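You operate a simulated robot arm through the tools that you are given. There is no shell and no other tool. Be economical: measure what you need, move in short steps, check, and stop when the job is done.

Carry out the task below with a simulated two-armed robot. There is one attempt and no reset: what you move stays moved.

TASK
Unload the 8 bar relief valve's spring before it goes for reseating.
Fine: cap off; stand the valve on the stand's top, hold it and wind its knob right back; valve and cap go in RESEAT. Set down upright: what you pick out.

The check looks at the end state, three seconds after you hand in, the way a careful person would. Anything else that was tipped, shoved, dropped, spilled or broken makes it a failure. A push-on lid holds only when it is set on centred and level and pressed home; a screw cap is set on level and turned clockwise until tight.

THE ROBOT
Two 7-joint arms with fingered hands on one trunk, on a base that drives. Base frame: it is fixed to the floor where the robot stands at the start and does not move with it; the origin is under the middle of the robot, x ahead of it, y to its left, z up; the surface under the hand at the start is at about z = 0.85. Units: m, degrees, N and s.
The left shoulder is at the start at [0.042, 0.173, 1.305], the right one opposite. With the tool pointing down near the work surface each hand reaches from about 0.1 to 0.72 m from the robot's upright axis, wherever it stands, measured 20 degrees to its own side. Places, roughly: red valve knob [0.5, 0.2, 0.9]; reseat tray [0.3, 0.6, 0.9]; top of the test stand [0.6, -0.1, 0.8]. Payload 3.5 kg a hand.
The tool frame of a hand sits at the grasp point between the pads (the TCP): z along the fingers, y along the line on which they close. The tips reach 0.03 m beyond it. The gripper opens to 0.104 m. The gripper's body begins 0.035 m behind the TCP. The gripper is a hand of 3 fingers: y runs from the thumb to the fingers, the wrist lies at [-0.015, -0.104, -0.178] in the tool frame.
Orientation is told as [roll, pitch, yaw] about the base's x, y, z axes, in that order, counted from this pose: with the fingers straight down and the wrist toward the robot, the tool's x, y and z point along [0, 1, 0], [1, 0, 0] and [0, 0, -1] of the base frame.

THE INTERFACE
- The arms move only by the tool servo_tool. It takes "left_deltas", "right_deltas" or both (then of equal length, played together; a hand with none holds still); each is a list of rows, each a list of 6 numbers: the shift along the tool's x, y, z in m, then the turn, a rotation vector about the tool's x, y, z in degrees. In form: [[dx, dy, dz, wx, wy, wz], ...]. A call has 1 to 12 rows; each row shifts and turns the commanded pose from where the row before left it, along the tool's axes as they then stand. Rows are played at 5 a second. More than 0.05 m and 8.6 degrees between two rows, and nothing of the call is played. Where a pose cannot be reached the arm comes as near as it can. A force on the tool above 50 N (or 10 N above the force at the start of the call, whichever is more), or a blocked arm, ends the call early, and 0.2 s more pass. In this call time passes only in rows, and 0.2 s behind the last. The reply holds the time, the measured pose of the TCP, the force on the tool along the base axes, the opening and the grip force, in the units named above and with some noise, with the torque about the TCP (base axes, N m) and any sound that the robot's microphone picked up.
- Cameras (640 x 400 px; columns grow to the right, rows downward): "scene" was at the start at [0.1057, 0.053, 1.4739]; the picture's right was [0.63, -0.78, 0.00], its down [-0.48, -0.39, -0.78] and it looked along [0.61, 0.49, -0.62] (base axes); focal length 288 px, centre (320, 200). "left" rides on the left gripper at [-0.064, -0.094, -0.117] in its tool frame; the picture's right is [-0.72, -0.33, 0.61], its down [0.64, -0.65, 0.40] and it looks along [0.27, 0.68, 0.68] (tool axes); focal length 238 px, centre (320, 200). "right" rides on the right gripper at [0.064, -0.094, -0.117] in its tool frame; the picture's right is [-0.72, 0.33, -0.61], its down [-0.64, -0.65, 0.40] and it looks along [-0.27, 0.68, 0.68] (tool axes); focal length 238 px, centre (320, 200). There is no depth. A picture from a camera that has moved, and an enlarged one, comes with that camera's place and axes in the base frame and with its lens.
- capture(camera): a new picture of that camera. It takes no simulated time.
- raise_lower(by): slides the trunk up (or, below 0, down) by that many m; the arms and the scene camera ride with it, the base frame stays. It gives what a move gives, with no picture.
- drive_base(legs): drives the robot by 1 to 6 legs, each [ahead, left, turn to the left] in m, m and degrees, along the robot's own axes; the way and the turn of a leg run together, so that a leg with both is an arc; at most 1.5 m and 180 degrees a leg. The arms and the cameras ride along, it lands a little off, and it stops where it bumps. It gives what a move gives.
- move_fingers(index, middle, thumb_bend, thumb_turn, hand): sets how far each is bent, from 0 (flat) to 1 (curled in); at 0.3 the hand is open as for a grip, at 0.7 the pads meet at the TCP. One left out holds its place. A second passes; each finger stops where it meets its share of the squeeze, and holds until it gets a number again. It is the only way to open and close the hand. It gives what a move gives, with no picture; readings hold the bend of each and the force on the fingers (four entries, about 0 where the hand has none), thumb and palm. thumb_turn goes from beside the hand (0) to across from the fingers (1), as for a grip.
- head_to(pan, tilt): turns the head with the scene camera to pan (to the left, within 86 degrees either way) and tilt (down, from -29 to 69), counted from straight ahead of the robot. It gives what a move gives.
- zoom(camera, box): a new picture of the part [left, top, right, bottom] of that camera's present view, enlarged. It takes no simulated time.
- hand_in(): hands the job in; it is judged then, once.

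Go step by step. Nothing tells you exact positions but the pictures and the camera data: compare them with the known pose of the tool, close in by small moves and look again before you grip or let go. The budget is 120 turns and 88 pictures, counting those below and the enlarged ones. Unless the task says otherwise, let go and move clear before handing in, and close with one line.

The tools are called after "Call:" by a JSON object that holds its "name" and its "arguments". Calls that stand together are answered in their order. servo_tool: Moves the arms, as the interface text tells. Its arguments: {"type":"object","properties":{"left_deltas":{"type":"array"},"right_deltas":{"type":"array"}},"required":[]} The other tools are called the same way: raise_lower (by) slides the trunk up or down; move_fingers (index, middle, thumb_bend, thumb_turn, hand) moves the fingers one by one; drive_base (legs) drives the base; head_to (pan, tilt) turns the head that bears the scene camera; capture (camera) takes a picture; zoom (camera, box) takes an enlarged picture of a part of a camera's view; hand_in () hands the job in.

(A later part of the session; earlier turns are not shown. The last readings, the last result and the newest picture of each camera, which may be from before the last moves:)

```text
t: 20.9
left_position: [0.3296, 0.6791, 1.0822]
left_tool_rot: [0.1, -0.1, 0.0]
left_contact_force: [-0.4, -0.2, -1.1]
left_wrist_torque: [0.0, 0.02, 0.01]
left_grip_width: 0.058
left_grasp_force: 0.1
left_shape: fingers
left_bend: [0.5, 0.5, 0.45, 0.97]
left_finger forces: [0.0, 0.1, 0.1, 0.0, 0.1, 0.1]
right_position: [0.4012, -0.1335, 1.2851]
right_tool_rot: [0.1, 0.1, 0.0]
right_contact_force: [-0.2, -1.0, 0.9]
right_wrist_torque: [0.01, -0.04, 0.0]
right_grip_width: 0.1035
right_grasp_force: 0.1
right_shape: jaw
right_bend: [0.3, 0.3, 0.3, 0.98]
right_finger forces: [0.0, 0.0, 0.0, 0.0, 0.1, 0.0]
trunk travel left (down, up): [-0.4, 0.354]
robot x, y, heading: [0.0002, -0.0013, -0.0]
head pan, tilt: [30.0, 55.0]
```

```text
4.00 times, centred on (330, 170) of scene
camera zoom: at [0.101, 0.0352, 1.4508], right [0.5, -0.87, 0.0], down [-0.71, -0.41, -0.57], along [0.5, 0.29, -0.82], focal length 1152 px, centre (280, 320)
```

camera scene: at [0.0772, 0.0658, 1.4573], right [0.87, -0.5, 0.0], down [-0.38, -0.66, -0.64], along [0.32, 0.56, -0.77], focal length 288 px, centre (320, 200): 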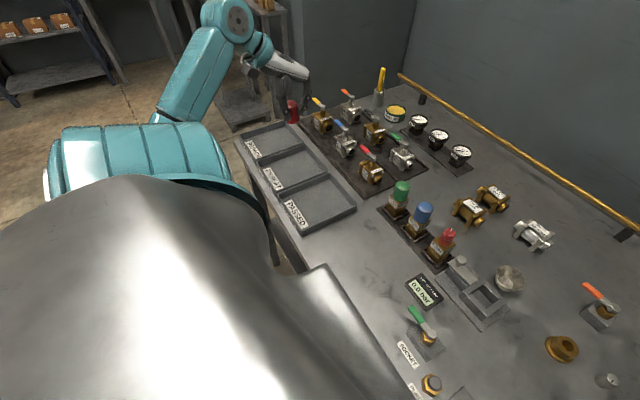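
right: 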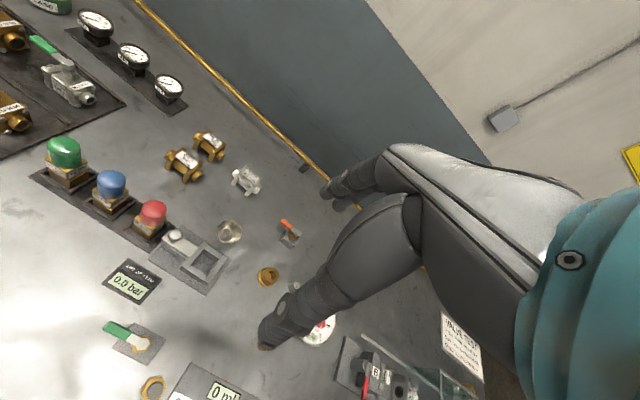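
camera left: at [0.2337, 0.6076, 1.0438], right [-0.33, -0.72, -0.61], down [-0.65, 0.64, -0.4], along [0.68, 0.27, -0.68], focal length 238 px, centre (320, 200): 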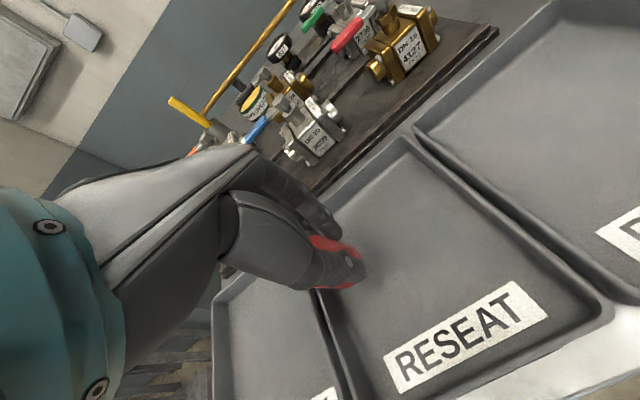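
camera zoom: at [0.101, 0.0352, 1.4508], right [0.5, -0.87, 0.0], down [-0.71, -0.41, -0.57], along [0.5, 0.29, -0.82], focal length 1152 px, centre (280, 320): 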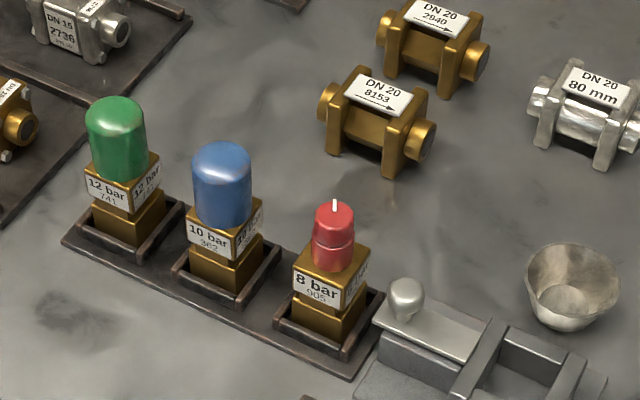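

Cap is standing in RESEAT. Now back over the red valve; I'll grip the brass body top-down just under the knob.

Call:
{"name": "move_fingers", "arguments": {"hand": "left", "thumb_bend": 0.3, "index": 0.3, "middle": 0.3}}

Call:
{"name": "servo_tool", "arguments": {"left_deltas": [[-0.0425, 0.0126, 0, 0, 0, 0], [-0.0425, 0.0126, 0, 0, 0, 0], [-0.0425, 0.0126, 0, 0, 0, 0], [-0.0425, 0.0126, 0, 0, 0, 0], [-0.0425, 0.0126, 0, 0, 0, 0], [-0.0425, 0.0126, 0, 0, 0, 0], [-0.0425, 0.0126, 0, 0, 0, 0], [-0.0425, 0.0126, 0, 0, 0, 0], [-0.0425, 0.0126, 0, 0, 0, 0], [-0.0425, 0.0126, 0, 0, 0, 0], [-0.0425, 0.0126, 0, 0, 0, 0]]}}

Call:
{"name": "zoom", "arguments": {"camera": "left", "box": [240, 180, 480, 330]}}

```text
t: 21.9
left_position: [0.3277, 0.6794, 1.0835]
left_tool_rot: [0.0, 0.1, 0.0]
left_contact_force: [0.2, 0.5, -0.7]
left_wrist_torque: [0.01, 0.0, 0.0]
left_grip_width: 0.1028
left_grasp_force: 0.1
left_shape: fingers
left_bend: [0.3, 0.3, 0.3, 0.97]
left_finger forces: [0.1, 0.0, 0.0, 0.0, 0.0, 0.0]
right_position: [0.402, -0.1336, 1.2846]
right_tool_rot: [0.0, 0.2, -0.1]
right_contact_force: [0.3, -0.6, -0.5]
right_wrist_torque: [0.01, 0.02, -0.04]
right_grip_width: 0.1035
right_grasp_force: 0.0
right_shape: jaw
right_bend: [0.3, 0.3, 0.3, 0.98]
right_finger forces: [0.0, 0.0, 0.0, 0.0, 0.0, 0.0]
trunk travel left (down, up): [-0.4, 0.354]
robot x, y, heading: [0.0022, 0.0011, -0.2]
head pan, tilt: [30.0, 55.0]
```

```text
t: 24.3
left_position: [0.4692, 0.2124, 1.0822]
left_tool_rot: [0.1, 0.0, 0.1]
left_contact_force: [0.7, -0.1, -0.2]
left_wrist_torque: [0.05, 0.04, 0.02]
left_grip_width: 0.1029
left_grasp_force: 0.1
left_shape: fingers
left_bend: [0.3, 0.3, 0.3, 0.97]
left_finger forces: [0.0, 0.0, 0.0, 0.1, 0.1, 0.1]
right_position: [0.4016, -0.1343, 1.2846]
right_tool_rot: [0.0, 0.1, 0.0]
right_contact_force: [0.1, 0.4, 0.3]
right_wrist_torque: [0.0, -0.01, -0.04]
right_grip_width: 0.1038
right_grasp_force: 0.0
right_shape: jaw
right_bend: [0.3, 0.3, 0.3, 0.98]
right_finger forces: [0.1, 0.1, 0.1, 0.0, 0.0, 0.1]
trunk travel left (down, up): [-0.4, 0.354]
robot x, y, heading: [0.0019, -0.0001, 0.2]
head pan, tilt: [30.0, 55.0]
```

```text
2.67 times, centred on (360, 255) of left
camera zoom: at [0.3739, 0.1489, 1.1992], right [-0.33, -0.72, -0.61], down [-0.65, 0.64, -0.4], along [0.68, 0.27, -0.68], focal length 636 px, centre (213, 53)
```

zoom: 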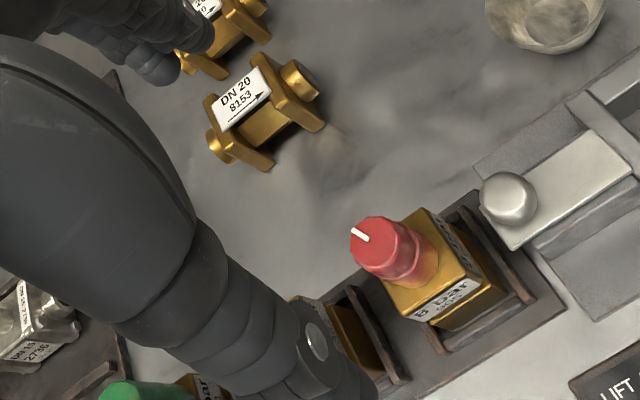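

Knob is about 4 mm to the left of the TCP. Correct and descend so tips straddle the body.

Call:
{"name": "servo_tool", "arguments": {"left_deltas": [[0.003, 0, 0.035, 0, 0, 0], [0, 0, 0.035, 0, 0, 0], [0, 0, 0.03, 0, 0, 0], [0, 0, 0.02, 0, 0, 0], [0, 0, 0.015, 0, 0, 0], [0, 0, 0.007, 0, 0, 0]]}}

Call:
{"name": "zoom", "arguments": {"camera": "left", "box": [240, 180, 480, 330]}}

Call:
{"name": "zoom", "arguments": {"camera": "scene", "box": [280, 120, 390, 210]}}

```text
t: 25.7
left_position: [0.4679, 0.2142, 0.9396]
left_tool_rot: [0.0, 0.1, 0.0]
left_contact_force: [-0.5, 0.6, 0.5]
left_wrist_torque: [0.02, -0.02, -0.02]
left_grip_width: 0.1027
left_grasp_force: 0.0
left_shape: fingers
left_bend: [0.3, 0.3, 0.3, 0.97]
left_finger forces: [0.1, 0.1, 0.0, 0.0, 0.1, 0.0]
right_position: [0.4021, -0.1331, 1.2856]
right_tool_rot: [0.1, 0.1, 0.1]
right_contact_force: [0.1, 0.5, 0.4]
right_wrist_torque: [-0.01, -0.01, 0.01]
right_grip_width: 0.1037
right_grasp_force: 0.1
right_shape: jaw
right_bend: [0.3, 0.3, 0.3, 0.98]
right_finger forces: [0.0, 0.0, 0.0, 0.1, 0.0, 0.0]
trunk travel left (down, up): [-0.4, 0.354]
robot x, y, heading: [-0.0009, -0.001, -0.3]
head pan, tilt: [30.0, 55.0]
```

```text
2.67 times, centred on (360, 255) of left
camera zoom: at [0.3724, 0.1508, 1.0564], right [-0.33, -0.72, -0.61], down [-0.65, 0.64, -0.4], along [0.68, 0.27, -0.68], focal length 636 px, centre (213, 53)
```

zoom: 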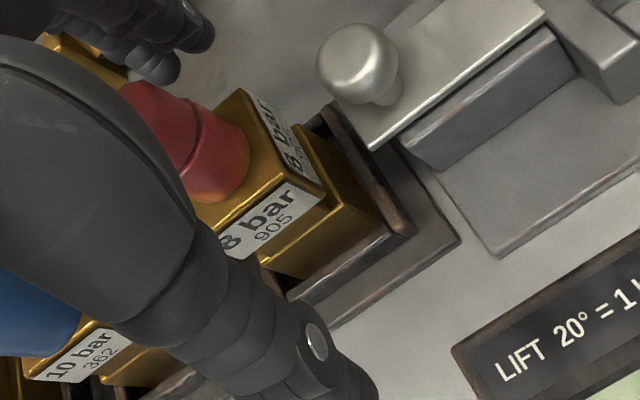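

```text
4.44 times, centred on (335, 165) of scene
camera zoom: at [0.1011, 0.0351, 1.4508], right [0.5, -0.87, 0.0], down [-0.71, -0.41, -0.57], along [0.5, 0.29, -0.82], focal length 1280 px, centre (253, 356)
```

zoom: 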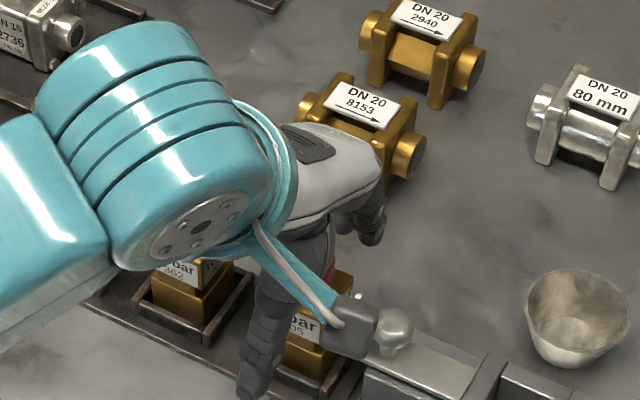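

Aligned within a few mm; closing on the body.

Call:
{"name": "move_fingers", "arguments": {"hand": "left", "thumb_bend": 0.48, "index": 0.48, "middle": 0.48}}

Call:
{"name": "zoom", "arguments": {"camera": "left", "box": [240, 180, 480, 330]}}

```text
t: 26.7
left_position: [0.4673, 0.2136, 0.9408]
left_tool_rot: [-0.1, 0.0, 0.1]
left_contact_force: [0.3, -0.5, 0.0]
left_wrist_torque: [-0.03, -0.03, -0.01]
left_grip_width: 0.0586
left_grasp_force: 0.2
left_shape: fingers
left_bend: [0.48, 0.48, 0.48, 0.97]
left_finger forces: [0.2, 0.1, 0.0, 0.0, 0.0, 0.1]
right_position: [0.4018, -0.1329, 1.284]
right_tool_rot: [0.0, 0.2, 0.0]
right_contact_force: [-1.1, 0.8, -0.2]
right_wrist_torque: [-0.01, 0.01, 0.01]
right_grip_width: 0.1035
right_grasp_force: 0.0
right_shape: jaw
right_bend: [0.3, 0.3, 0.3, 0.98]
right_finger forces: [0.0, 0.0, 0.0, 0.1, 0.0, 0.0]
trunk travel left (down, up): [-0.4, 0.354]
robot x, y, heading: [-0.0002, 0.0003, -0.2]
head pan, tilt: [30.0, 55.0]
```

```text
2.67 times, centred on (360, 255) of left
camera zoom: at [0.3725, 0.1508, 1.0567], right [-0.33, -0.72, -0.61], down [-0.65, 0.64, -0.4], along [0.68, 0.27, -0.68], focal length 636 px, centre (213, 53)
```

zoom: 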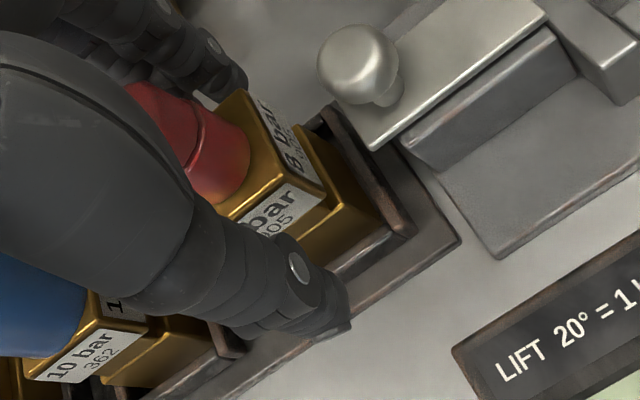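

Call:
{"name": "move_fingers", "arguments": {"hand": "left", "thumb_bend": 0.65, "index": 0.65, "middle": 0.65}}

Call:
{"name": "zoom", "arguments": {"camera": "left", "box": [240, 180, 480, 330]}}

```text
t: 27.7
left_position: [0.4693, 0.2135, 0.9411]
left_tool_rot: [0.0, -0.1, 0.0]
left_contact_force: [7.0, 0.5, 8.0]
left_wrist_torque: [0.04, -0.34, -0.09]
left_grip_width: 0.0309
left_grasp_force: 10.6
left_shape: fingers
left_bend: [0.59, 0.6, 0.58, 0.97]
left_finger forces: [6.5, 7.5, 0.1, 0.1, 6.3, 0.1]
right_position: [0.4017, -0.1343, 1.2848]
right_tool_rot: [0.1, 0.1, 0.0]
right_contact_force: [0.4, 0.4, -0.2]
right_wrist_torque: [0.0, -0.02, 0.02]
right_grip_width: 0.1036
right_grasp_force: 0.1
right_shape: jaw
right_bend: [0.3, 0.3, 0.3, 0.98]
right_finger forces: [0.0, 0.0, 0.1, 0.1, 0.0, 0.0]
trunk travel left (down, up): [-0.4, 0.354]
robot x, y, heading: [0.0001, 0.0003, 0.2]
head pan, tilt: [30.0, 55.0]
```

```text
2.67 times, centred on (360, 255) of left
camera zoom: at [0.373, 0.1508, 1.0573], right [-0.32, -0.72, -0.61], down [-0.65, 0.64, -0.41], along [0.69, 0.27, -0.68], focal length 636 px, centre (213, 53)
```

zoom: 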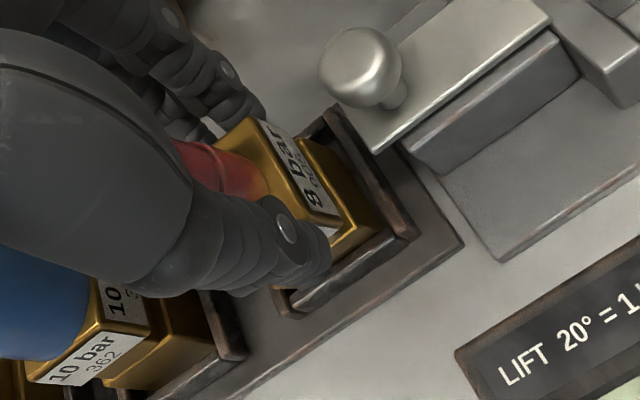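

Gripped; the valve shifted slightly in its loose pocket. Firming the grip and lifting gently.

Call:
{"name": "move_fingers", "arguments": {"hand": "left", "thumb_bend": 0.72, "index": 0.75, "middle": 0.75}}

Call:
{"name": "servo_tool", "arguments": {"left_deltas": [[0, 0, -0.005, 0, 0, 0], [0, 0, -0.01, 0, 0, 0], [0, 0, -0.015, 0, 0, 0]]}}

Call:
{"name": "zoom", "arguments": {"camera": "left", "box": [240, 180, 480, 330]}}

Call:
{"name": "zoom", "arguments": {"camera": "scene", "box": [280, 120, 390, 210]}}

```text
t: 28.7
left_position: [0.468, 0.2144, 0.9412]
left_tool_rot: [-0.1, 0.0, 0.0]
left_contact_force: [10.1, 0.9, 4.5]
left_wrist_torque: [0.17, -0.64, -0.13]
left_grip_width: 0.0299
left_grasp_force: 26.2
left_shape: fingers
left_bend: [0.73, 0.61, 0.58, 0.97]
left_finger forces: [15.1, 15.8, 0.1, 0.0, 21.0, 0.0]
right_position: [0.403, -0.1327, 1.2838]
right_tool_rot: [0.0, 0.1, 0.0]
right_contact_force: [-0.1, 0.1, 0.5]
right_wrist_torque: [0.01, 0.01, -0.02]
right_grip_width: 0.1038
right_grasp_force: 0.0
right_shape: jaw
right_bend: [0.3, 0.3, 0.3, 0.98]
right_finger forces: [0.0, 0.1, 0.0, 0.0, 0.0, 0.0]
trunk travel left (down, up): [-0.4, 0.354]
robot x, y, heading: [0.002, 0.0006, -0.0]
head pan, tilt: [30.0, 55.0]
```

```text
t: 29.5
left_position: [0.4673, 0.215, 0.97]
left_tool_rot: [0.0, 0.2, 0.0]
left_contact_force: [0.4, -0.4, -4.5]
left_wrist_torque: [0.0, -0.05, -0.03]
left_grip_width: 0.0295
left_grasp_force: 17.5
left_shape: fingers
left_bend: [0.73, 0.73, 0.57, 0.94]
left_finger forces: [10.2, 7.8, 0.0, 0.1, 17.2, 0.0]
right_position: [0.4018, -0.1345, 1.2843]
right_tool_rot: [0.0, 0.1, 0.0]
right_contact_force: [0.5, -0.4, -0.2]
right_wrist_torque: [-0.02, 0.03, -0.01]
right_grip_width: 0.1035
right_grasp_force: 0.0
right_shape: jaw
right_bend: [0.3, 0.3, 0.3, 0.98]
right_finger forces: [0.1, 0.0, 0.1, 0.1, 0.0, 0.0]
trunk travel left (down, up): [-0.4, 0.354]
robot x, y, heading: [-0.0028, -0.0023, -0.1]
head pan, tilt: [30.0, 55.0]
```

```text
2.67 times, centred on (360, 255) of left
camera zoom: at [0.3734, 0.1507, 1.0863], right [-0.33, -0.72, -0.61], down [-0.65, 0.64, -0.4], along [0.68, 0.27, -0.68], focal length 636 px, centre (213, 53)
```

zoom: 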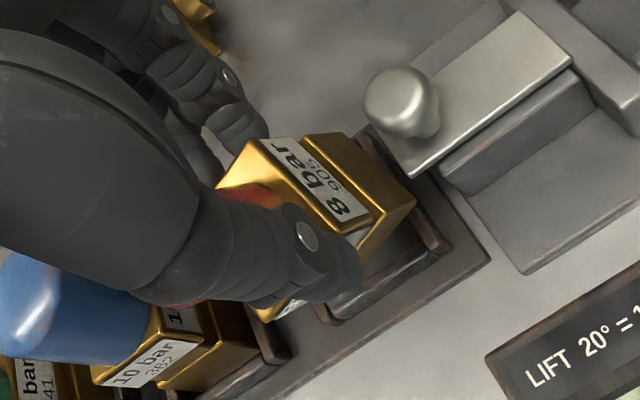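

```text
4.44 times, centred on (335, 165) of scene
camera zoom: at [0.1015, 0.0353, 1.4507], right [0.5, -0.87, 0.0], down [-0.71, -0.41, -0.57], along [0.5, 0.29, -0.82], focal length 1280 px, centre (253, 356)
```

zoom: 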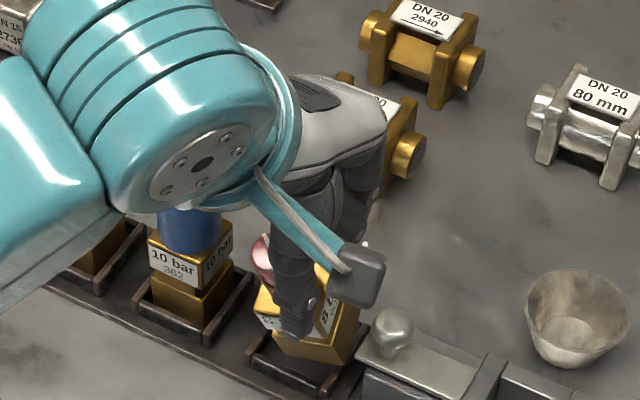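

The valve has pivoted about the closing axis (knob leaning to the left) as it came up. I'll lift it clear and examine the lean, then level it with the wrist.

Call:
{"name": "servo_tool", "arguments": {"left_deltas": [[0, 0, -0.02, 0, 0, 0], [0, 0, -0.03, 0, 0, 0], [0, 0, -0.03, 0, 0, 0], [0, -0.02, 0, 0, 0, 0], [0, -0.03, 0, 0, 0, 0], [0, -0.03, 0, 0, 0, 0], [0, -0.015, 0, 0, 0, 0]]}}

Call:
{"name": "zoom", "arguments": {"camera": "left", "box": [240, 180, 480, 330]}}

Call:
{"name": "capture", "arguments": {"camera": "scene"}}

```text
t: 31.1
left_position: [0.3724, 0.2143, 1.0498]
left_tool_rot: [0.0, 0.0, -0.1]
left_contact_force: [-1.3, 0.1, 0.3]
left_wrist_torque: [0.01, 0.0, -0.01]
left_grip_width: 0.0
left_grasp_force: 0.1
left_shape: fingers
left_bend: [0.75, 0.75, 0.7, 0.97]
left_finger forces: [0.1, 0.0, 0.1, 0.1, 0.1, 0.1]
right_position: [0.4015, -0.1344, 1.2857]
right_tool_rot: [0.0, 0.2, 0.0]
right_contact_force: [-0.2, 1.0, 1.6]
right_wrist_torque: [-0.02, 0.01, -0.03]
right_grip_width: 0.1036
right_grasp_force: 0.1
right_shape: jaw
right_bend: [0.3, 0.3, 0.3, 0.98]
right_finger forces: [0.0, 0.1, 0.0, 0.1, 0.1, 0.0]
trunk travel left (down, up): [-0.4, 0.354]
robot x, y, heading: [0.0011, 0.0027, 0.2]
head pan, tilt: [30.0, 55.0]
```

```text
2.67 times, centred on (360, 255) of left
camera zoom: at [0.2775, 0.1515, 1.1668], right [-0.33, -0.72, -0.61], down [-0.65, 0.64, -0.4], along [0.68, 0.27, -0.68], focal length 636 px, centre (213, 53)
```

zoom: 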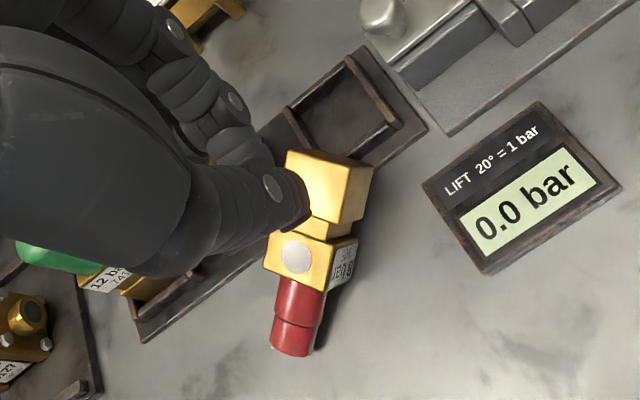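

```text
48 pictures are left
camera scene: at [0.101, 0.0351, 1.4508], right [0.5, -0.87, 0.0], down [-0.71, -0.41, -0.57], along [0.5, 0.29, -0.82], focal length 288 px, centre (320, 200)
```

scene: 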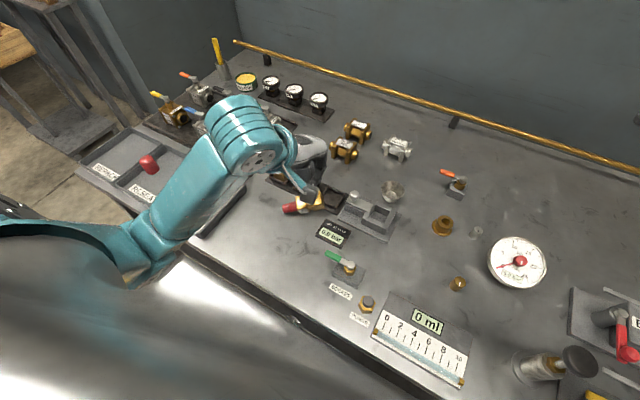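

The valve slipped out of the fingers and is now lying on its side in front of the rack. I'll raise the hand away and look closely.

Call:
{"name": "move_fingers", "arguments": {"hand": "left", "thumb_bend": 0.3, "index": 0.3, "middle": 0.3}}

Call:
{"name": "servo_tool", "arguments": {"left_deltas": [[0.03, 0, -0.03, 0, 0, 0], [0.04, 0, -0.02, 0, 0, 0], [0.04, 0, 0, 0, 0, 0], [0.04, 0, 0, 0, 0, 0]]}}

Call:
{"name": "zoom", "arguments": {"camera": "scene", "box": [240, 140, 400, 260]}}

Call:
{"name": "zoom", "arguments": {"camera": "left", "box": [320, 160, 560, 310]}}

```text
t: 32.1
left_position: [0.3733, 0.2138, 1.0497]
left_tool_rot: [0.0, 0.1, 0.0]
left_contact_force: [0.4, 0.4, -0.6]
left_wrist_torque: [0.0, -0.02, -0.01]
left_grip_width: 0.1027
left_grasp_force: 0.2
left_shape: fingers
left_bend: [0.3, 0.3, 0.3, 0.97]
left_finger forces: [0.0, 0.0, 0.1, 0.0, 0.0, 0.0]
right_position: [0.4023, -0.1326, 1.2841]
right_tool_rot: [0.0, 0.0, 0.0]
right_contact_force: [0.4, -0.4, 0.2]
right_wrist_torque: [0.0, -0.01, 0.01]
right_grip_width: 0.1038
right_grasp_force: 0.0
right_shape: jaw
right_bend: [0.3, 0.3, 0.3, 0.98]
right_finger forces: [0.1, 0.1, 0.0, 0.0, 0.0, 0.1]
trunk travel left (down, up): [-0.4, 0.354]
robot x, y, heading: [-0.0011, 0.003, -0.0]
head pan, tilt: [30.0, 55.0]
```

```text
t: 33.1
left_position: [0.3761, 0.3653, 1.0951]
left_tool_rot: [-0.1, 0.0, -0.2]
left_contact_force: [-0.2, 0.1, 0.7]
left_wrist_torque: [-0.01, 0.03, 0.03]
left_grip_width: 0.103
left_grasp_force: 0.0
left_shape: fingers
left_bend: [0.3, 0.3, 0.3, 0.97]
left_finger forces: [0.0, 0.0, 0.0, 0.0, 0.1, 0.1]
left hand out of reach, approached as far as the arm can: row 1
right_position: [0.4019, -0.1336, 1.2848]
right_tool_rot: [-0.1, 0.1, 0.0]
right_contact_force: [0.4, 0.3, -0.2]
right_wrist_torque: [0.02, -0.01, 0.02]
right_grip_width: 0.1039
right_grasp_force: 0.1
right_shape: jaw
right_bend: [0.3, 0.3, 0.3, 0.98]
right_finger forces: [0.0, 0.0, 0.0, 0.0, 0.0, 0.1]
trunk travel left (down, up): [-0.4, 0.354]
robot x, y, heading: [0.0001, 0.0033, 0.2]
head pan, tilt: [30.0, 55.0]
```

```text
3.33 times, centred on (320, 200) of scene
camera zoom: at [0.1007, 0.0358, 1.4508], right [0.5, -0.87, 0.0], down [-0.71, -0.41, -0.57], along [0.5, 0.29, -0.82], focal length 960 px, centre (320, 200)
```

zoom: 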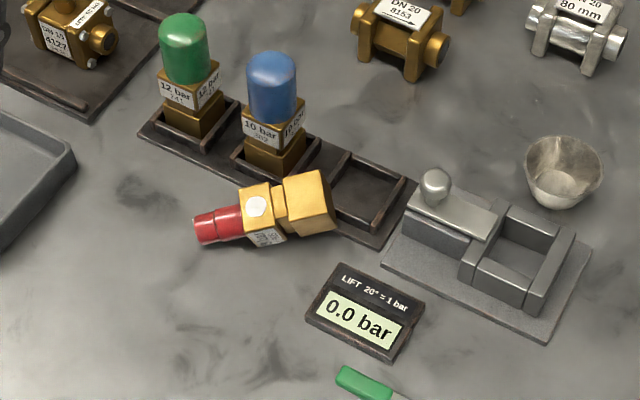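

```text
2.67 times, centred on (440, 235) of left
camera zoom: at [0.281, 0.3026, 1.2117], right [-0.33, -0.72, -0.61], down [-0.65, 0.64, -0.41], along [0.68, 0.27, -0.68], focal length 636 px, centre (0, 107)
```

zoom: 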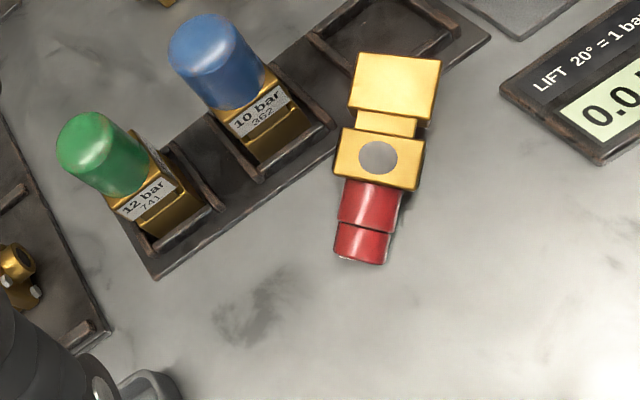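

The 8 bar valve is lying with its base against the rack and its knob pointing back-left at about 124°. The right hand can grip the base block from above at yaw 34° without touching the blue valve; I'll retreat the left hand and bring the right over.

Call:
{"name": "move_fingers", "arguments": {"hand": "right", "thumb_bend": 0.45, "index": 0.45, "middle": 0.45}}

Call:
{"name": "servo_tool", "arguments": {"left_deltas": [[0.04, -0.005, -0.01, 0, 0, 0], [0.04, -0.005, -0.01, 0, 0, 0], [0.04, -0.005, -0.01, 0, 0, 0], [0.04, -0.005, -0.01, 0, 0, 0], [0.03, 0, 0, 0, 0, 0], [0, 0, 0, 0, 0, 0], [0, 0, 0, 0, 0, 0], [0, 0, 0, 0, 0, 0], [0, 0, 0, 0, 0, 0], [0, 0, 0, 0, 0, 0]], "right_deltas": [[0.0369, 0.0034, 0.0225, 0, 0, 0], [0.0369, 0.0034, 0.0225, 0, 0, 0], [0.0369, 0.0034, 0.0225, 0, 0, 0], [0.0369, 0.0034, 0.0225, 0, 0, 0], [0.0369, 0.0034, 0.0225, 0, 0, 0], [0.0369, 0.0034, 0.0225, 0, 0, 0], [0.0369, 0.0034, 0.0225, 0, 0, 0], [0.0369, 0.0034, 0.0225, 0, 0, 0], [0.0369, 0.0034, 0.0225, 0, 0, 0], [0.0369, 0.0034, 0.0225, 0, 0, 0]]}}

Call:
{"name": "servo_tool", "arguments": {"right_deltas": [[0, 0, 0, 0, 0, -8.5], [0, 0, 0, 0, 0, -8.5], [0, 0, 0, 0, 0, -8.5], [0, 0, 0, 0, 0, -8.5], [0, 0, 0, 0, 0, 0]]}}

Call:
{"name": "capture", "arguments": {"camera": "right"}}

Call:
{"name": "zoom", "arguments": {"camera": "scene", "box": [240, 140, 400, 260]}}

```text
t: 34.1
left_position: [0.3769, 0.3658, 1.0946]
left_tool_rot: [0.0, 0.0, 0.0]
left_contact_force: [-0.3, -0.8, 0.4]
left_wrist_torque: [0.02, 0.03, -0.01]
left_grip_width: 0.103
left_grasp_force: 0.1
left_shape: fingers
left_bend: [0.3, 0.3, 0.3, 0.97]
left_finger forces: [0.0, 0.1, 0.0, 0.0, 0.0, 0.1]
right_position: [0.4018, -0.1331, 1.2847]
right_tool_rot: [0.0, 0.1, 0.0]
right_contact_force: [-0.1, -0.4, -1.3]
right_wrist_torque: [-0.01, -0.02, -0.02]
right_grip_width: 0.0657
right_grasp_force: 0.0
right_shape: fingers
right_bend: [0.45, 0.45, 0.45, 0.98]
right_finger forces: [0.1, 0.1, 0.1, 0.1, 0.0, 0.0]
trunk travel left (down, up): [-0.4, 0.354]
robot x, y, heading: [-0.0021, -0.0006, 0.1]
head pan, tilt: [30.0, 55.0]
```

```text
t: 36.3
left_position: [0.3575, 0.5521, 1.1391]
left_tool_rot: [0.0, 0.0, -0.1]
left_contact_force: [0.2, 0.6, -0.2]
left_wrist_torque: [0.03, 0.02, 0.03]
left_grip_width: 0.1027
left_grasp_force: 0.0
left_shape: fingers
left_bend: [0.3, 0.3, 0.3, 0.97]
left_finger forces: [0.0, 0.1, 0.0, 0.0, 0.0, 0.1]
right_position: [0.4374, 0.1973, 1.0751]
right_tool_rot: [0.0, 0.0, 0.0]
right_contact_force: [0.3, -0.5, 0.4]
right_wrist_torque: [0.02, -0.01, 0.0]
right_grip_width: 0.0655
right_grasp_force: 0.0
right_shape: fingers
right_bend: [0.45, 0.45, 0.45, 0.98]
right_finger forces: [0.0, 0.1, 0.1, 0.0, 0.0, 0.0]
right hand out of reach, approached as far as the arm can: row 10
trunk travel left (down, up): [-0.4, 0.354]
robot x, y, heading: [-0.0015, -0.0029, -0.0]
head pan, tilt: [30.0, 55.0]
```

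```text
t: 37.5
left_position: [0.3569, 0.5528, 1.1392]
left_tool_rot: [-0.1, 0.0, 0.0]
left_contact_force: [0.0, -0.4, -0.3]
left_wrist_torque: [-0.01, -0.02, 0.01]
left_grip_width: 0.1028
left_grasp_force: 0.1
left_shape: fingers
left_bend: [0.3, 0.3, 0.3, 0.97]
left_finger forces: [0.0, 0.0, 0.0, 0.0, 0.0, 0.0]
right_position: [0.4356, 0.1988, 1.0773]
right_tool_rot: [0.0, -0.1, 34.2]
right_contact_force: [-0.4, 0.2, -0.8]
right_wrist_torque: [-0.02, -0.03, -0.01]
right_grip_width: 0.0656
right_grasp_force: 0.1
right_shape: fingers
right_bend: [0.45, 0.45, 0.45, 0.98]
right_finger forces: [0.1, 0.0, 0.1, 0.1, 0.1, 0.1]
trunk travel left (down, up): [-0.4, 0.354]
robot x, y, heading: [-0.0011, 0.0019, -0.0]
head pan, tilt: [30.0, 55.0]
```

```text
45 pictures are left
camera right: at [0.3223, 0.1978, 1.1939], right [0.67, -0.41, 0.61], down [-0.18, -0.9, -0.4], along [0.72, 0.16, -0.68], focal length 238 px, centre (320, 200)
```

right: 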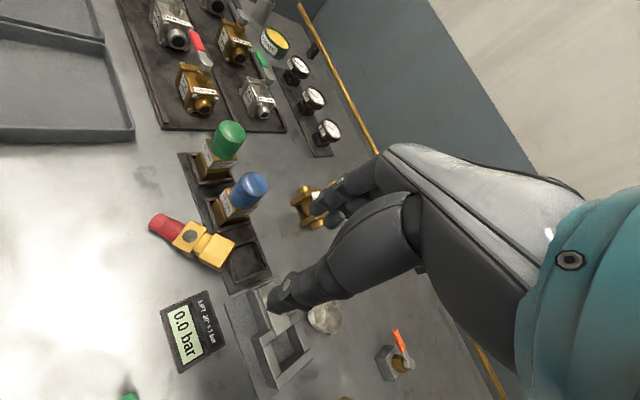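

```text
3.33 times, centred on (320, 200) of scene
camera zoom: at [0.1009, 0.0354, 1.4508], right [0.5, -0.87, 0.0], down [-0.71, -0.41, -0.57], along [0.5, 0.29, -0.82], focal length 960 px, centre (320, 200)
```

zoom: 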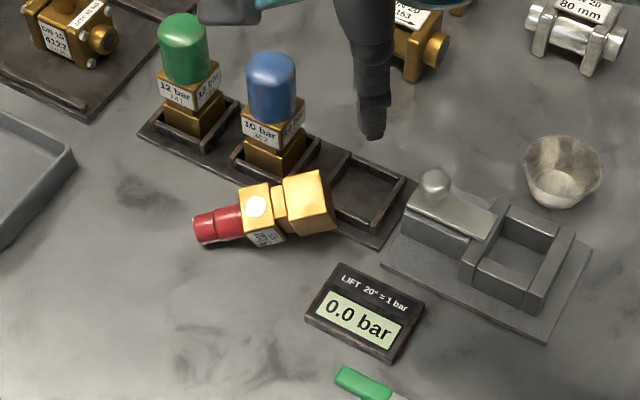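

The right arm is at its sideways limit, so I'll shift the base 0.15 m left (everything is well above the items).

Call:
{"name": "drive_base", "arguments": {"legs": [[0, 0.15, 0]]}}

Call:
{"name": "capture", "arguments": {"camera": "right"}}

```text
t: 38.9
left_position: [0.3554, 0.7026, 1.138]
left_tool_rot: [-0.1, 0.0, 0.1]
left_contact_force: [1.0, 0.6, -0.8]
left_wrist_torque: [-0.04, -0.02, -0.02]
left_grip_width: 0.1031
left_grasp_force: 0.0
left_shape: fingers
left_bend: [0.3, 0.3, 0.3, 0.97]
left_finger forces: [0.0, 0.0, 0.0, 0.0, 0.0, 0.0]
right_position: [0.4343, 0.347, 1.077]
right_tool_rot: [0.0, 0.1, 34.2]
right_contact_force: [-1.1, -0.3, 0.0]
right_wrist_torque: [-0.03, -0.01, 0.0]
right_grip_width: 0.0657
right_grasp_force: 0.0
right_shape: fingers
right_bend: [0.45, 0.45, 0.45, 0.98]
right_finger forces: [0.0, 0.0, 0.0, 0.1, 0.0, 0.0]
trunk travel left (down, up): [-0.4, 0.354]
robot x, y, heading: [-0.0035, 0.1484, -0.0]
head pan, tilt: [30.0, 55.0]
```

```text
43 pictures are left
camera right: at [0.3218, 0.3468, 1.1937], right [0.67, -0.41, 0.61], down [-0.18, -0.9, -0.4], along [0.72, 0.16, -0.68], focal length 238 px, centre (320, 200)
```

right: 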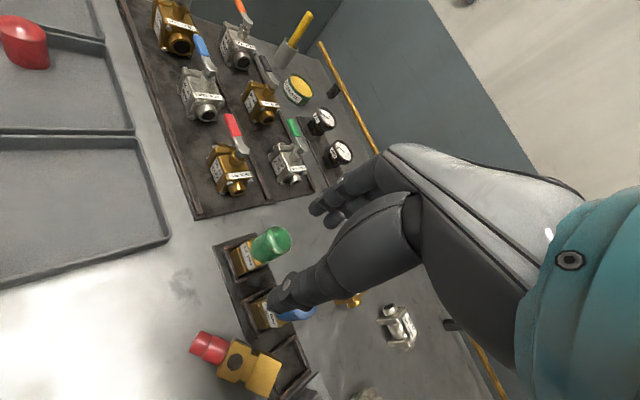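

Estimates agree. Moving over the base block and descending partway.

Call:
{"name": "servo_tool", "arguments": {"right_deltas": [[-0.032, -0.021, 0, 0, 0, 0], [-0.032, -0.021, 0, 0, 0, 0], [-0.03, -0.02, 0, 0, 0, 0], [0, 0, 0.04, 0, 0, 0], [0, 0, 0.04, 0, 0, 0], [0, 0, 0.03, 0, 0, 0]]}}

Call:
{"name": "zoom", "arguments": {"camera": "right", "box": [160, 170, 400, 320]}}

Call:
{"name": "zoom", "arguments": {"camera": "scene", "box": [290, 140, 450, 260]}}

```text
t: 40.3
left_position: [0.3557, 0.7016, 1.138]
left_tool_rot: [0.0, 0.0, 0.1]
left_contact_force: [-0.4, -0.3, -0.4]
left_wrist_torque: [0.01, 0.0, -0.01]
left_grip_width: 0.1028
left_grasp_force: 0.0
left_shape: fingers
left_bend: [0.3, 0.3, 0.3, 0.97]
left_finger forces: [0.0, 0.0, 0.0, 0.0, 0.0, 0.1]
right_position: [0.4402, 0.2375, 0.9657]
right_tool_rot: [0.0, 0.0, 34.1]
right_contact_force: [-0.2, -0.4, 0.6]
right_wrist_torque: [0.03, -0.02, 0.02]
right_grip_width: 0.0655
right_grasp_force: 0.1
right_shape: fingers
right_bend: [0.45, 0.45, 0.45, 0.98]
right_finger forces: [0.0, 0.1, 0.0, 0.0, 0.1, 0.0]
trunk travel left (down, up): [-0.4, 0.354]
robot x, y, heading: [0.0014, 0.15, 0.1]
head pan, tilt: [30.0, 55.0]
```

```text
2.67 times, centred on (280, 245) of right
camera zoom: at [0.3267, 0.2361, 1.0823], right [0.67, -0.41, 0.61], down [-0.18, -0.9, -0.4], along [0.72, 0.16, -0.68], focal length 636 px, centre (427, 80)
```

zoom: 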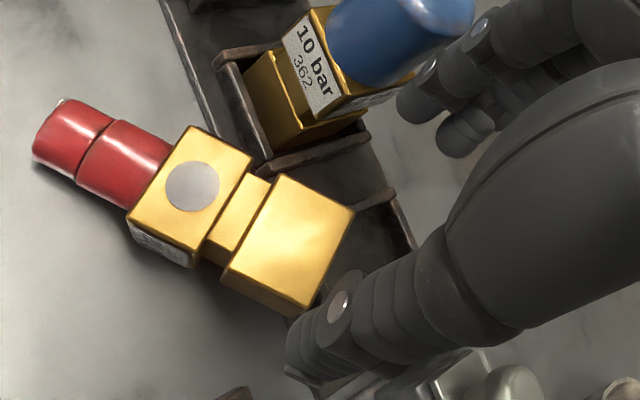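

```text
3.33 times, centred on (370, 200) of scene
camera zoom: at [0.101, 0.1829, 1.4507], right [0.5, -0.86, 0.0], down [-0.71, -0.41, -0.57], along [0.5, 0.29, -0.82], focal length 960 px, centre (153, 200)
```

zoom: 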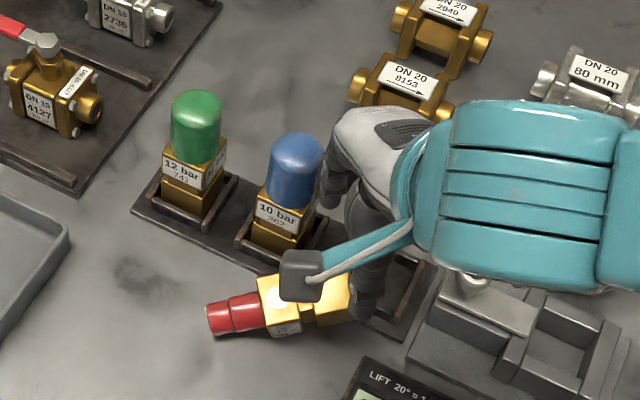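

Good agreement. Final descent to straddle the base block.

Call:
{"name": "servo_tool", "arguments": {"right_deltas": [[0.001, -0.005, 0.02, 0, 0, 0], [0, 0, 0.02, 0, 0, 0], [0, 0, 0.01, 0, 0, 0], [0, 0, 0.007, 0, 0, 0]]}}

Call:
{"name": "zoom", "arguments": {"camera": "right", "box": [160, 150, 400, 300]}}

```text
t: 41.3
left_position: [0.3562, 0.7017, 1.1386]
left_tool_rot: [0.0, 0.0, 0.1]
left_contact_force: [-0.7, 0.1, 0.3]
left_wrist_torque: [-0.05, 0.01, 0.01]
left_grip_width: 0.1029
left_grasp_force: 0.1
left_shape: fingers
left_bend: [0.3, 0.3, 0.3, 0.97]
left_finger forces: [0.1, 0.0, 0.0, 0.0, 0.0, 0.0]
right_position: [0.4323, 0.2324, 0.9082]
right_tool_rot: [0.1, 0.1, 34.2]
right_contact_force: [-0.8, 0.1, 0.1]
right_wrist_torque: [-0.01, 0.0, -0.02]
right_grip_width: 0.0656
right_grasp_force: 0.1
right_shape: fingers
right_bend: [0.45, 0.45, 0.45, 0.98]
right_finger forces: [0.1, 0.1, 0.0, 0.0, 0.0, 0.1]
trunk travel left (down, up): [-0.4, 0.354]
robot x, y, heading: [-0.002, 0.1478, 0.1]
head pan, tilt: [30.0, 55.0]
```

```text
2.67 times, centred on (280, 225) of right
camera zoom: at [0.3185, 0.2315, 1.0258], right [0.67, -0.41, 0.61], down [-0.18, -0.9, -0.4], along [0.72, 0.16, -0.68], focal length 636 px, centre (427, 133)
```

zoom: 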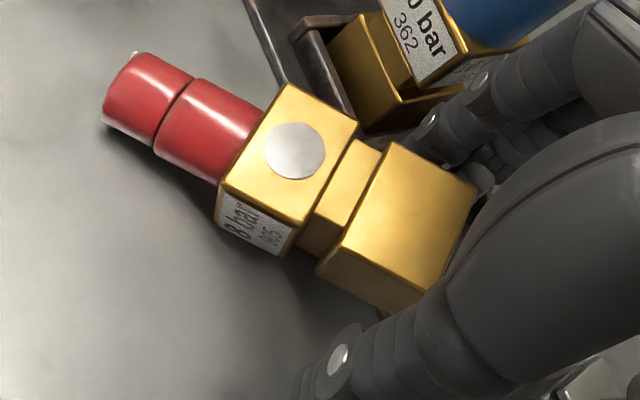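

Shift 5 mm toward the neck and close.

Call:
{"name": "servo_tool", "arguments": {"right_deltas": [[0.005, 0.002, 0.003, 0, 0, 0]]}}

Call:
{"name": "move_fingers", "arguments": {"hand": "right", "thumb_bend": 0.6, "index": 0.65, "middle": 0.65}}

Call:
{"name": "zoom", "arguments": {"camera": "right", "box": [160, 150, 400, 300]}}

```text
t: 41.7
left_position: [0.3574, 0.7003, 1.1388]
left_tool_rot: [0.1, 0.0, 0.1]
left_contact_force: [-0.3, 0.2, -0.9]
left_wrist_torque: [-0.03, -0.03, -0.03]
left_grip_width: 0.1028
left_grasp_force: 0.0
left_shape: fingers
left_bend: [0.3, 0.3, 0.3, 0.97]
left_finger forces: [0.0, 0.0, 0.0, 0.1, 0.0, 0.0]
right_position: [0.4312, 0.2378, 0.9051]
right_tool_rot: [0.1, 0.0, 34.1]
right_contact_force: [-0.7, 0.8, -0.3]
right_wrist_torque: [0.02, -0.01, -0.01]
right_grip_width: 0.0655
right_grasp_force: 0.0
right_shape: fingers
right_bend: [0.45, 0.45, 0.45, 0.98]
right_finger forces: [0.0, 0.0, 0.1, 0.0, 0.0, 0.0]
trunk travel left (down, up): [-0.4, 0.354]
robot x, y, heading: [-0.0008, 0.1469, 0.1]
head pan, tilt: [30.0, 55.0]
```

```text
t: 42.7
left_position: [0.3562, 0.7011, 1.1374]
left_tool_rot: [0.1, 0.0, 0.0]
left_contact_force: [-0.8, -0.4, -0.5]
left_wrist_torque: [0.03, 0.02, 0.0]
left_grip_width: 0.1028
left_grasp_force: 0.1
left_shape: fingers
left_bend: [0.3, 0.3, 0.3, 0.97]
left_finger forces: [0.0, 0.0, 0.0, 0.0, 0.0, 0.0]
right_position: [0.432, 0.238, 0.9055]
right_tool_rot: [0.0, 0.2, 34.2]
right_contact_force: [0.6, -0.4, -0.5]
right_wrist_torque: [-0.01, -0.04, -0.02]
right_grip_width: 0.0323
right_grasp_force: 6.0
right_shape: fingers
right_bend: [0.6, 0.62, 0.56, 0.97]
right_finger forces: [3.2, 2.3, 0.0, 0.1, 5.2, 0.1]
trunk travel left (down, up): [-0.4, 0.354]
robot x, y, heading: [-0.0017, 0.1462, -0.0]
head pan, tilt: [30.0, 55.0]
```

```text
2.67 times, centred on (280, 225) of right
camera zoom: at [0.3177, 0.2371, 1.0231], right [0.67, -0.41, 0.61], down [-0.18, -0.9, -0.4], along [0.72, 0.16, -0.68], focal length 636 px, centre (427, 133)
```

zoom: 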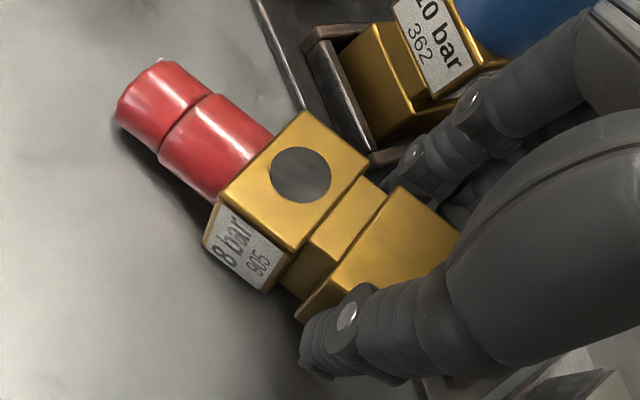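

All three fingers are on the block. Firming up and lifting a little, straight up.

Call:
{"name": "move_fingers", "arguments": {"hand": "right", "thumb_bend": 0.75, "index": 0.8, "middle": 0.8}}

Call:
{"name": "servo_tool", "arguments": {"right_deltas": [[0, 0, -0.01, 0, 0, 0], [0, 0, -0.015, 0, 0, 0], [0, 0, -0.015, 0, 0, 0]]}}

Call:
{"name": "zoom", "arguments": {"camera": "right", "box": [160, 150, 400, 300]}}

```text
t: 43.7
left_position: [0.3565, 0.7028, 1.1386]
left_tool_rot: [0.0, 0.0, 0.1]
left_contact_force: [0.0, 0.0, 0.2]
left_wrist_torque: [0.02, 0.0, 0.01]
left_grip_width: 0.1028
left_grasp_force: 0.0
left_shape: fingers
left_bend: [0.3, 0.3, 0.3, 0.97]
left_finger forces: [0.0, 0.0, 0.0, 0.1, 0.0, 0.1]
right_position: [0.4317, 0.2384, 0.9061]
right_tool_rot: [-0.1, 0.1, 34.3]
right_contact_force: [0.1, 0.0, -0.4]
right_wrist_torque: [-0.01, -0.09, -0.03]
right_grip_width: 0.0315
right_grasp_force: 21.8
right_shape: fingers
right_bend: [0.73, 0.73, 0.55, 0.94]
right_finger forces: [10.6, 10.8, 0.0, 0.0, 22.5, 0.0]
trunk travel left (down, up): [-0.4, 0.354]
robot x, y, heading: [0.0019, 0.1502, 0.2]
head pan, tilt: [30.0, 55.0]
```

```text
t: 44.5
left_position: [0.3563, 0.7005, 1.1387]
left_tool_rot: [0.0, 0.1, 0.1]
left_contact_force: [-1.1, 0.7, -0.4]
left_wrist_torque: [0.01, -0.01, 0.02]
left_grip_width: 0.103
left_grasp_force: 0.0
left_shape: fingers
left_bend: [0.3, 0.3, 0.3, 0.97]
left_finger forces: [0.0, 0.0, 0.1, 0.0, 0.1, 0.1]
right_position: [0.4301, 0.2372, 0.9471]
right_tool_rot: [0.0, 0.0, 34.1]
right_contact_force: [-0.2, -0.6, -4.4]
right_wrist_torque: [-0.05, -0.05, 0.02]
right_grip_width: 0.0303
right_grasp_force: 20.6
right_shape: fingers
right_bend: [0.73, 0.74, 0.55, 0.94]
right_finger forces: [9.4, 11.0, 0.0, 0.1, 20.8, 0.0]
trunk travel left (down, up): [-0.4, 0.354]
robot x, y, heading: [-0.0007, 0.1489, 0.2]
head pan, tilt: [30.0, 55.0]
```

```text
2.67 times, centred on (280, 225) of right
camera zoom: at [0.3167, 0.2364, 1.0651], right [0.67, -0.41, 0.61], down [-0.18, -0.9, -0.4], along [0.72, 0.16, -0.68], focal length 636 px, centre (427, 133)
```

zoom: 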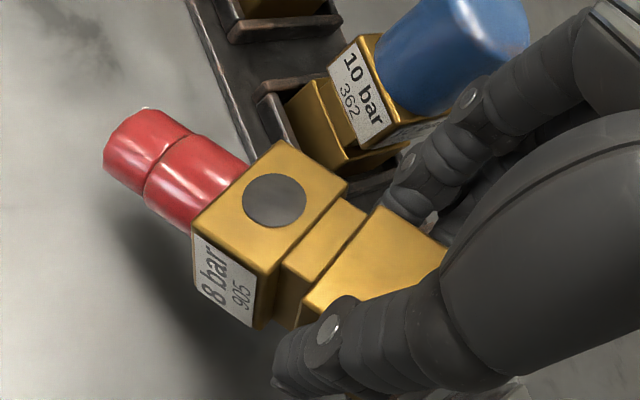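

Lift is stable (4.4 N). I'll raise it clear, move over open bench at about (0.385, 0.29), and turn the hand to point forward-left.

Call:
{"name": "servo_tool", "arguments": {"right_deltas": [[0, 0, -0.03, 0, 0, 0], [0, 0, -0.035, 0, 0, 0], [0, 0, -0.035, 0, 0, 0], [0.023, -0.003, 0, 0, 0, 0], [0.023, -0.003, 0, 0, 0, 0], [0.023, -0.002, 0, 0, 0, 0]]}}

Call:
{"name": "servo_tool", "arguments": {"right_deltas": [[0, 0, 0, 0, 0, 8.5], [0, 0, 0, 0, 0, 8.5], [0, 0, 0, 0, 0, 8.5], [0, 0, 0, 0, 0, 8.5], [0, 0, 0, 0, 0, 8.5], [0, 0, 0, 0, 0, 8.5], [0, 0, 0, 0, 0, 8.5], [0, 0, 0, 0, 0, 8.5]]}}

Call:
{"name": "servo_tool", "arguments": {"right_deltas": [[0, 0, 0, 0, 8.4, 0], [0, 0, 0, 0, 8.4, 0], [0, 0, 0, 0, 8.4, 0], [0, 0, 0, 0, 8.4, 0], [0, 0, 0, 0, 8.4, 0], [0, 0, 0, 0, 8.4, 0], [0, 0, 0, 0, 8.4, 0], [0, 0, 0, 0, 8.4, 0], [0, 0, 0, 0, 8.4, 0]]}}

Call:
{"name": "capture", "arguments": {"camera": "scene"}}

```text
t: 45.9
left_position: [0.3567, 0.7024, 1.1385]
left_tool_rot: [0.0, 0.1, 0.0]
left_contact_force: [-0.2, 0.2, 0.5]
left_wrist_torque: [0.0, 0.01, 0.0]
left_grip_width: 0.1029
left_grasp_force: 0.0
left_shape: fingers
left_bend: [0.3, 0.3, 0.3, 0.97]
left_finger forces: [0.1, 0.0, 0.0, 0.0, 0.0, 0.1]
right_position: [0.3833, 0.2911, 1.047]
right_tool_rot: [0.0, 0.2, 34.2]
right_contact_force: [-0.9, 0.3, -5.1]
right_wrist_torque: [-0.06, -0.07, 0.03]
right_grip_width: 0.0303
right_grasp_force: 20.2
right_shape: fingers
right_bend: [0.73, 0.74, 0.55, 0.94]
right_finger forces: [9.5, 10.9, 0.1, 0.0, 20.6, 0.0]
trunk travel left (down, up): [-0.4, 0.354]
robot x, y, heading: [-0.0014, 0.1468, 0.2]
head pan, tilt: [30.0, 55.0]
```

```text
t: 47.7
left_position: [0.3563, 0.7023, 1.1383]
left_tool_rot: [0.0, 0.0, 0.1]
left_contact_force: [0.3, 0.3, -0.7]
left_wrist_torque: [-0.02, -0.03, 0.02]
left_grip_width: 0.1028
left_grasp_force: 0.1
left_shape: fingers
left_bend: [0.3, 0.3, 0.3, 0.97]
left_finger forces: [0.0, 0.1, 0.0, 0.1, 0.0, 0.0]
right_position: [0.3862, 0.2866, 1.0469]
right_tool_rot: [0.1, 0.1, -34.0]
right_contact_force: [-0.3, -1.2, -3.8]
right_wrist_torque: [-0.06, -0.01, -0.01]
right_grip_width: 0.0299
right_grasp_force: 20.2
right_shape: fingers
right_bend: [0.73, 0.74, 0.55, 0.94]
right_finger forces: [9.8, 10.6, 0.1, 0.0, 20.4, 0.0]
trunk travel left (down, up): [-0.4, 0.354]
robot x, y, heading: [-0.0005, 0.1452, -0.2]
head pan, tilt: [30.0, 55.0]
```

```text
t: 49.7
left_position: [0.3565, 0.7004, 1.139]
left_tool_rot: [0.1, 0.0, 0.1]
left_contact_force: [-1.1, 0.6, 0.3]
left_wrist_torque: [0.01, 0.0, 0.0]
left_grip_width: 0.1027
left_grasp_force: 0.1
left_shape: fingers
left_bend: [0.3, 0.3, 0.3, 0.97]
left_finger forces: [0.0, 0.1, 0.1, 0.0, 0.1, 0.0]
right_position: [0.3917, 0.2789, 1.0682]
right_tool_rot: [75.1, 0.3, -34.0]
right_contact_force: [0.4, 0.6, -5.2]
right_wrist_torque: [-0.16, 0.09, 0.0]
right_grip_width: 0.0295
right_grasp_force: 21.7
right_shape: fingers
right_bend: [0.73, 0.74, 0.55, 0.95]
right_finger forces: [9.7, 12.5, 0.0, 0.0, 21.6, 0.0]
right hand out of reach, approached as far as the arm can: row 9
trunk travel left (down, up): [-0.4, 0.354]
robot x, y, heading: [-0.0021, 0.1465, -0.1]
head pan, tilt: [30.0, 55.0]
```

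```text
37 pictures are left
camera scene: at [0.1011, 0.1819, 1.4508], right [0.5, -0.86, 0.0], down [-0.71, -0.41, -0.57], along [0.5, 0.29, -0.82], focal length 288 px, centre (320, 200)
```

scene: 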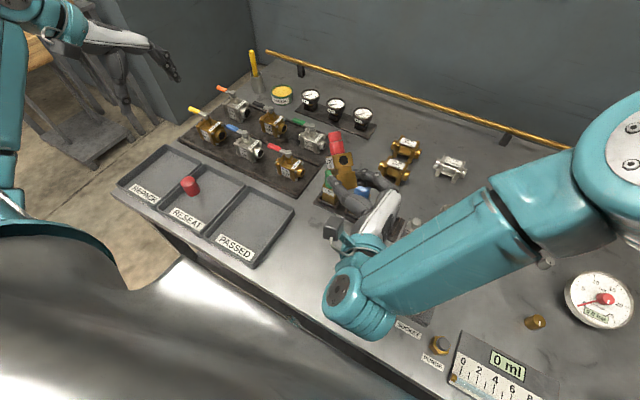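

Valve is nearly upright in the right hand. Raising the left hand a bit, and checking the valve's attitude before lowering the trunk.

Call:
{"name": "servo_tool", "arguments": {"left_deltas": [[0, 0, -0.04, 0, 0, 0], [0, 0, -0.04, 0, 0, 0], [0, 0, -0.03, 0, 0, 0]]}}

Call:
{"name": "zoom", "arguments": {"camera": "right", "box": [160, 100, 480, 300]}}

Call:
{"name": "zoom", "arguments": {"camera": "scene", "box": [290, 110, 450, 230]}}

```text
t: 50.5
left_position: [0.3565, 0.701, 1.249]
left_tool_rot: [0.0, 0.0, 0.1]
left_contact_force: [-0.9, -0.7, 0.5]
left_wrist_torque: [0.03, -0.01, -0.02]
left_grip_width: 0.103
left_grasp_force: 0.0
left_shape: fingers
left_bend: [0.3, 0.3, 0.3, 0.97]
left_finger forces: [0.0, 0.1, 0.1, 0.0, 0.0, 0.0]
right_position: [0.3928, 0.2795, 1.068]
right_tool_rot: [75.2, 0.3, -34.1]
right_contact_force: [-0.8, 0.2, -4.7]
right_wrist_torque: [-0.18, 0.06, 0.04]
right_grip_width: 0.0297
right_grasp_force: 21.9
right_shape: fingers
right_bend: [0.73, 0.74, 0.55, 0.95]
right_finger forces: [9.5, 12.5, 0.1, 0.1, 21.4, 0.1]
trunk travel left (down, up): [-0.4, 0.354]
robot x, y, heading: [-0.0001, 0.1486, 0.1]
head pan, tilt: [30.0, 55.0]
```

```text
2.00 times, centred on (320, 200) of right
camera zoom: at [0.2603, 0.2516, 1.1613], right [-0.17, -0.83, -0.54], down [-0.42, 0.56, -0.72], along [0.89, 0.1, -0.44], focal length 477 px, centre (320, 200)
```

zoom: 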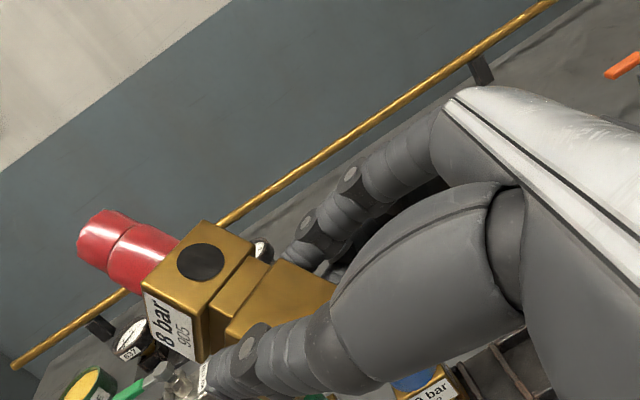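

```text
3.33 times, centred on (370, 170) of scene
camera zoom: at [0.1009, 0.1826, 1.4507], right [0.5, -0.86, 0.0], down [-0.71, -0.41, -0.57], along [0.5, 0.29, -0.82], focal length 960 px, centre (153, 300)
```

zoom: 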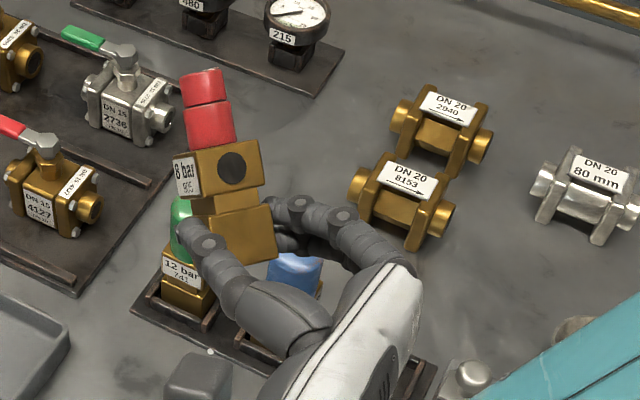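

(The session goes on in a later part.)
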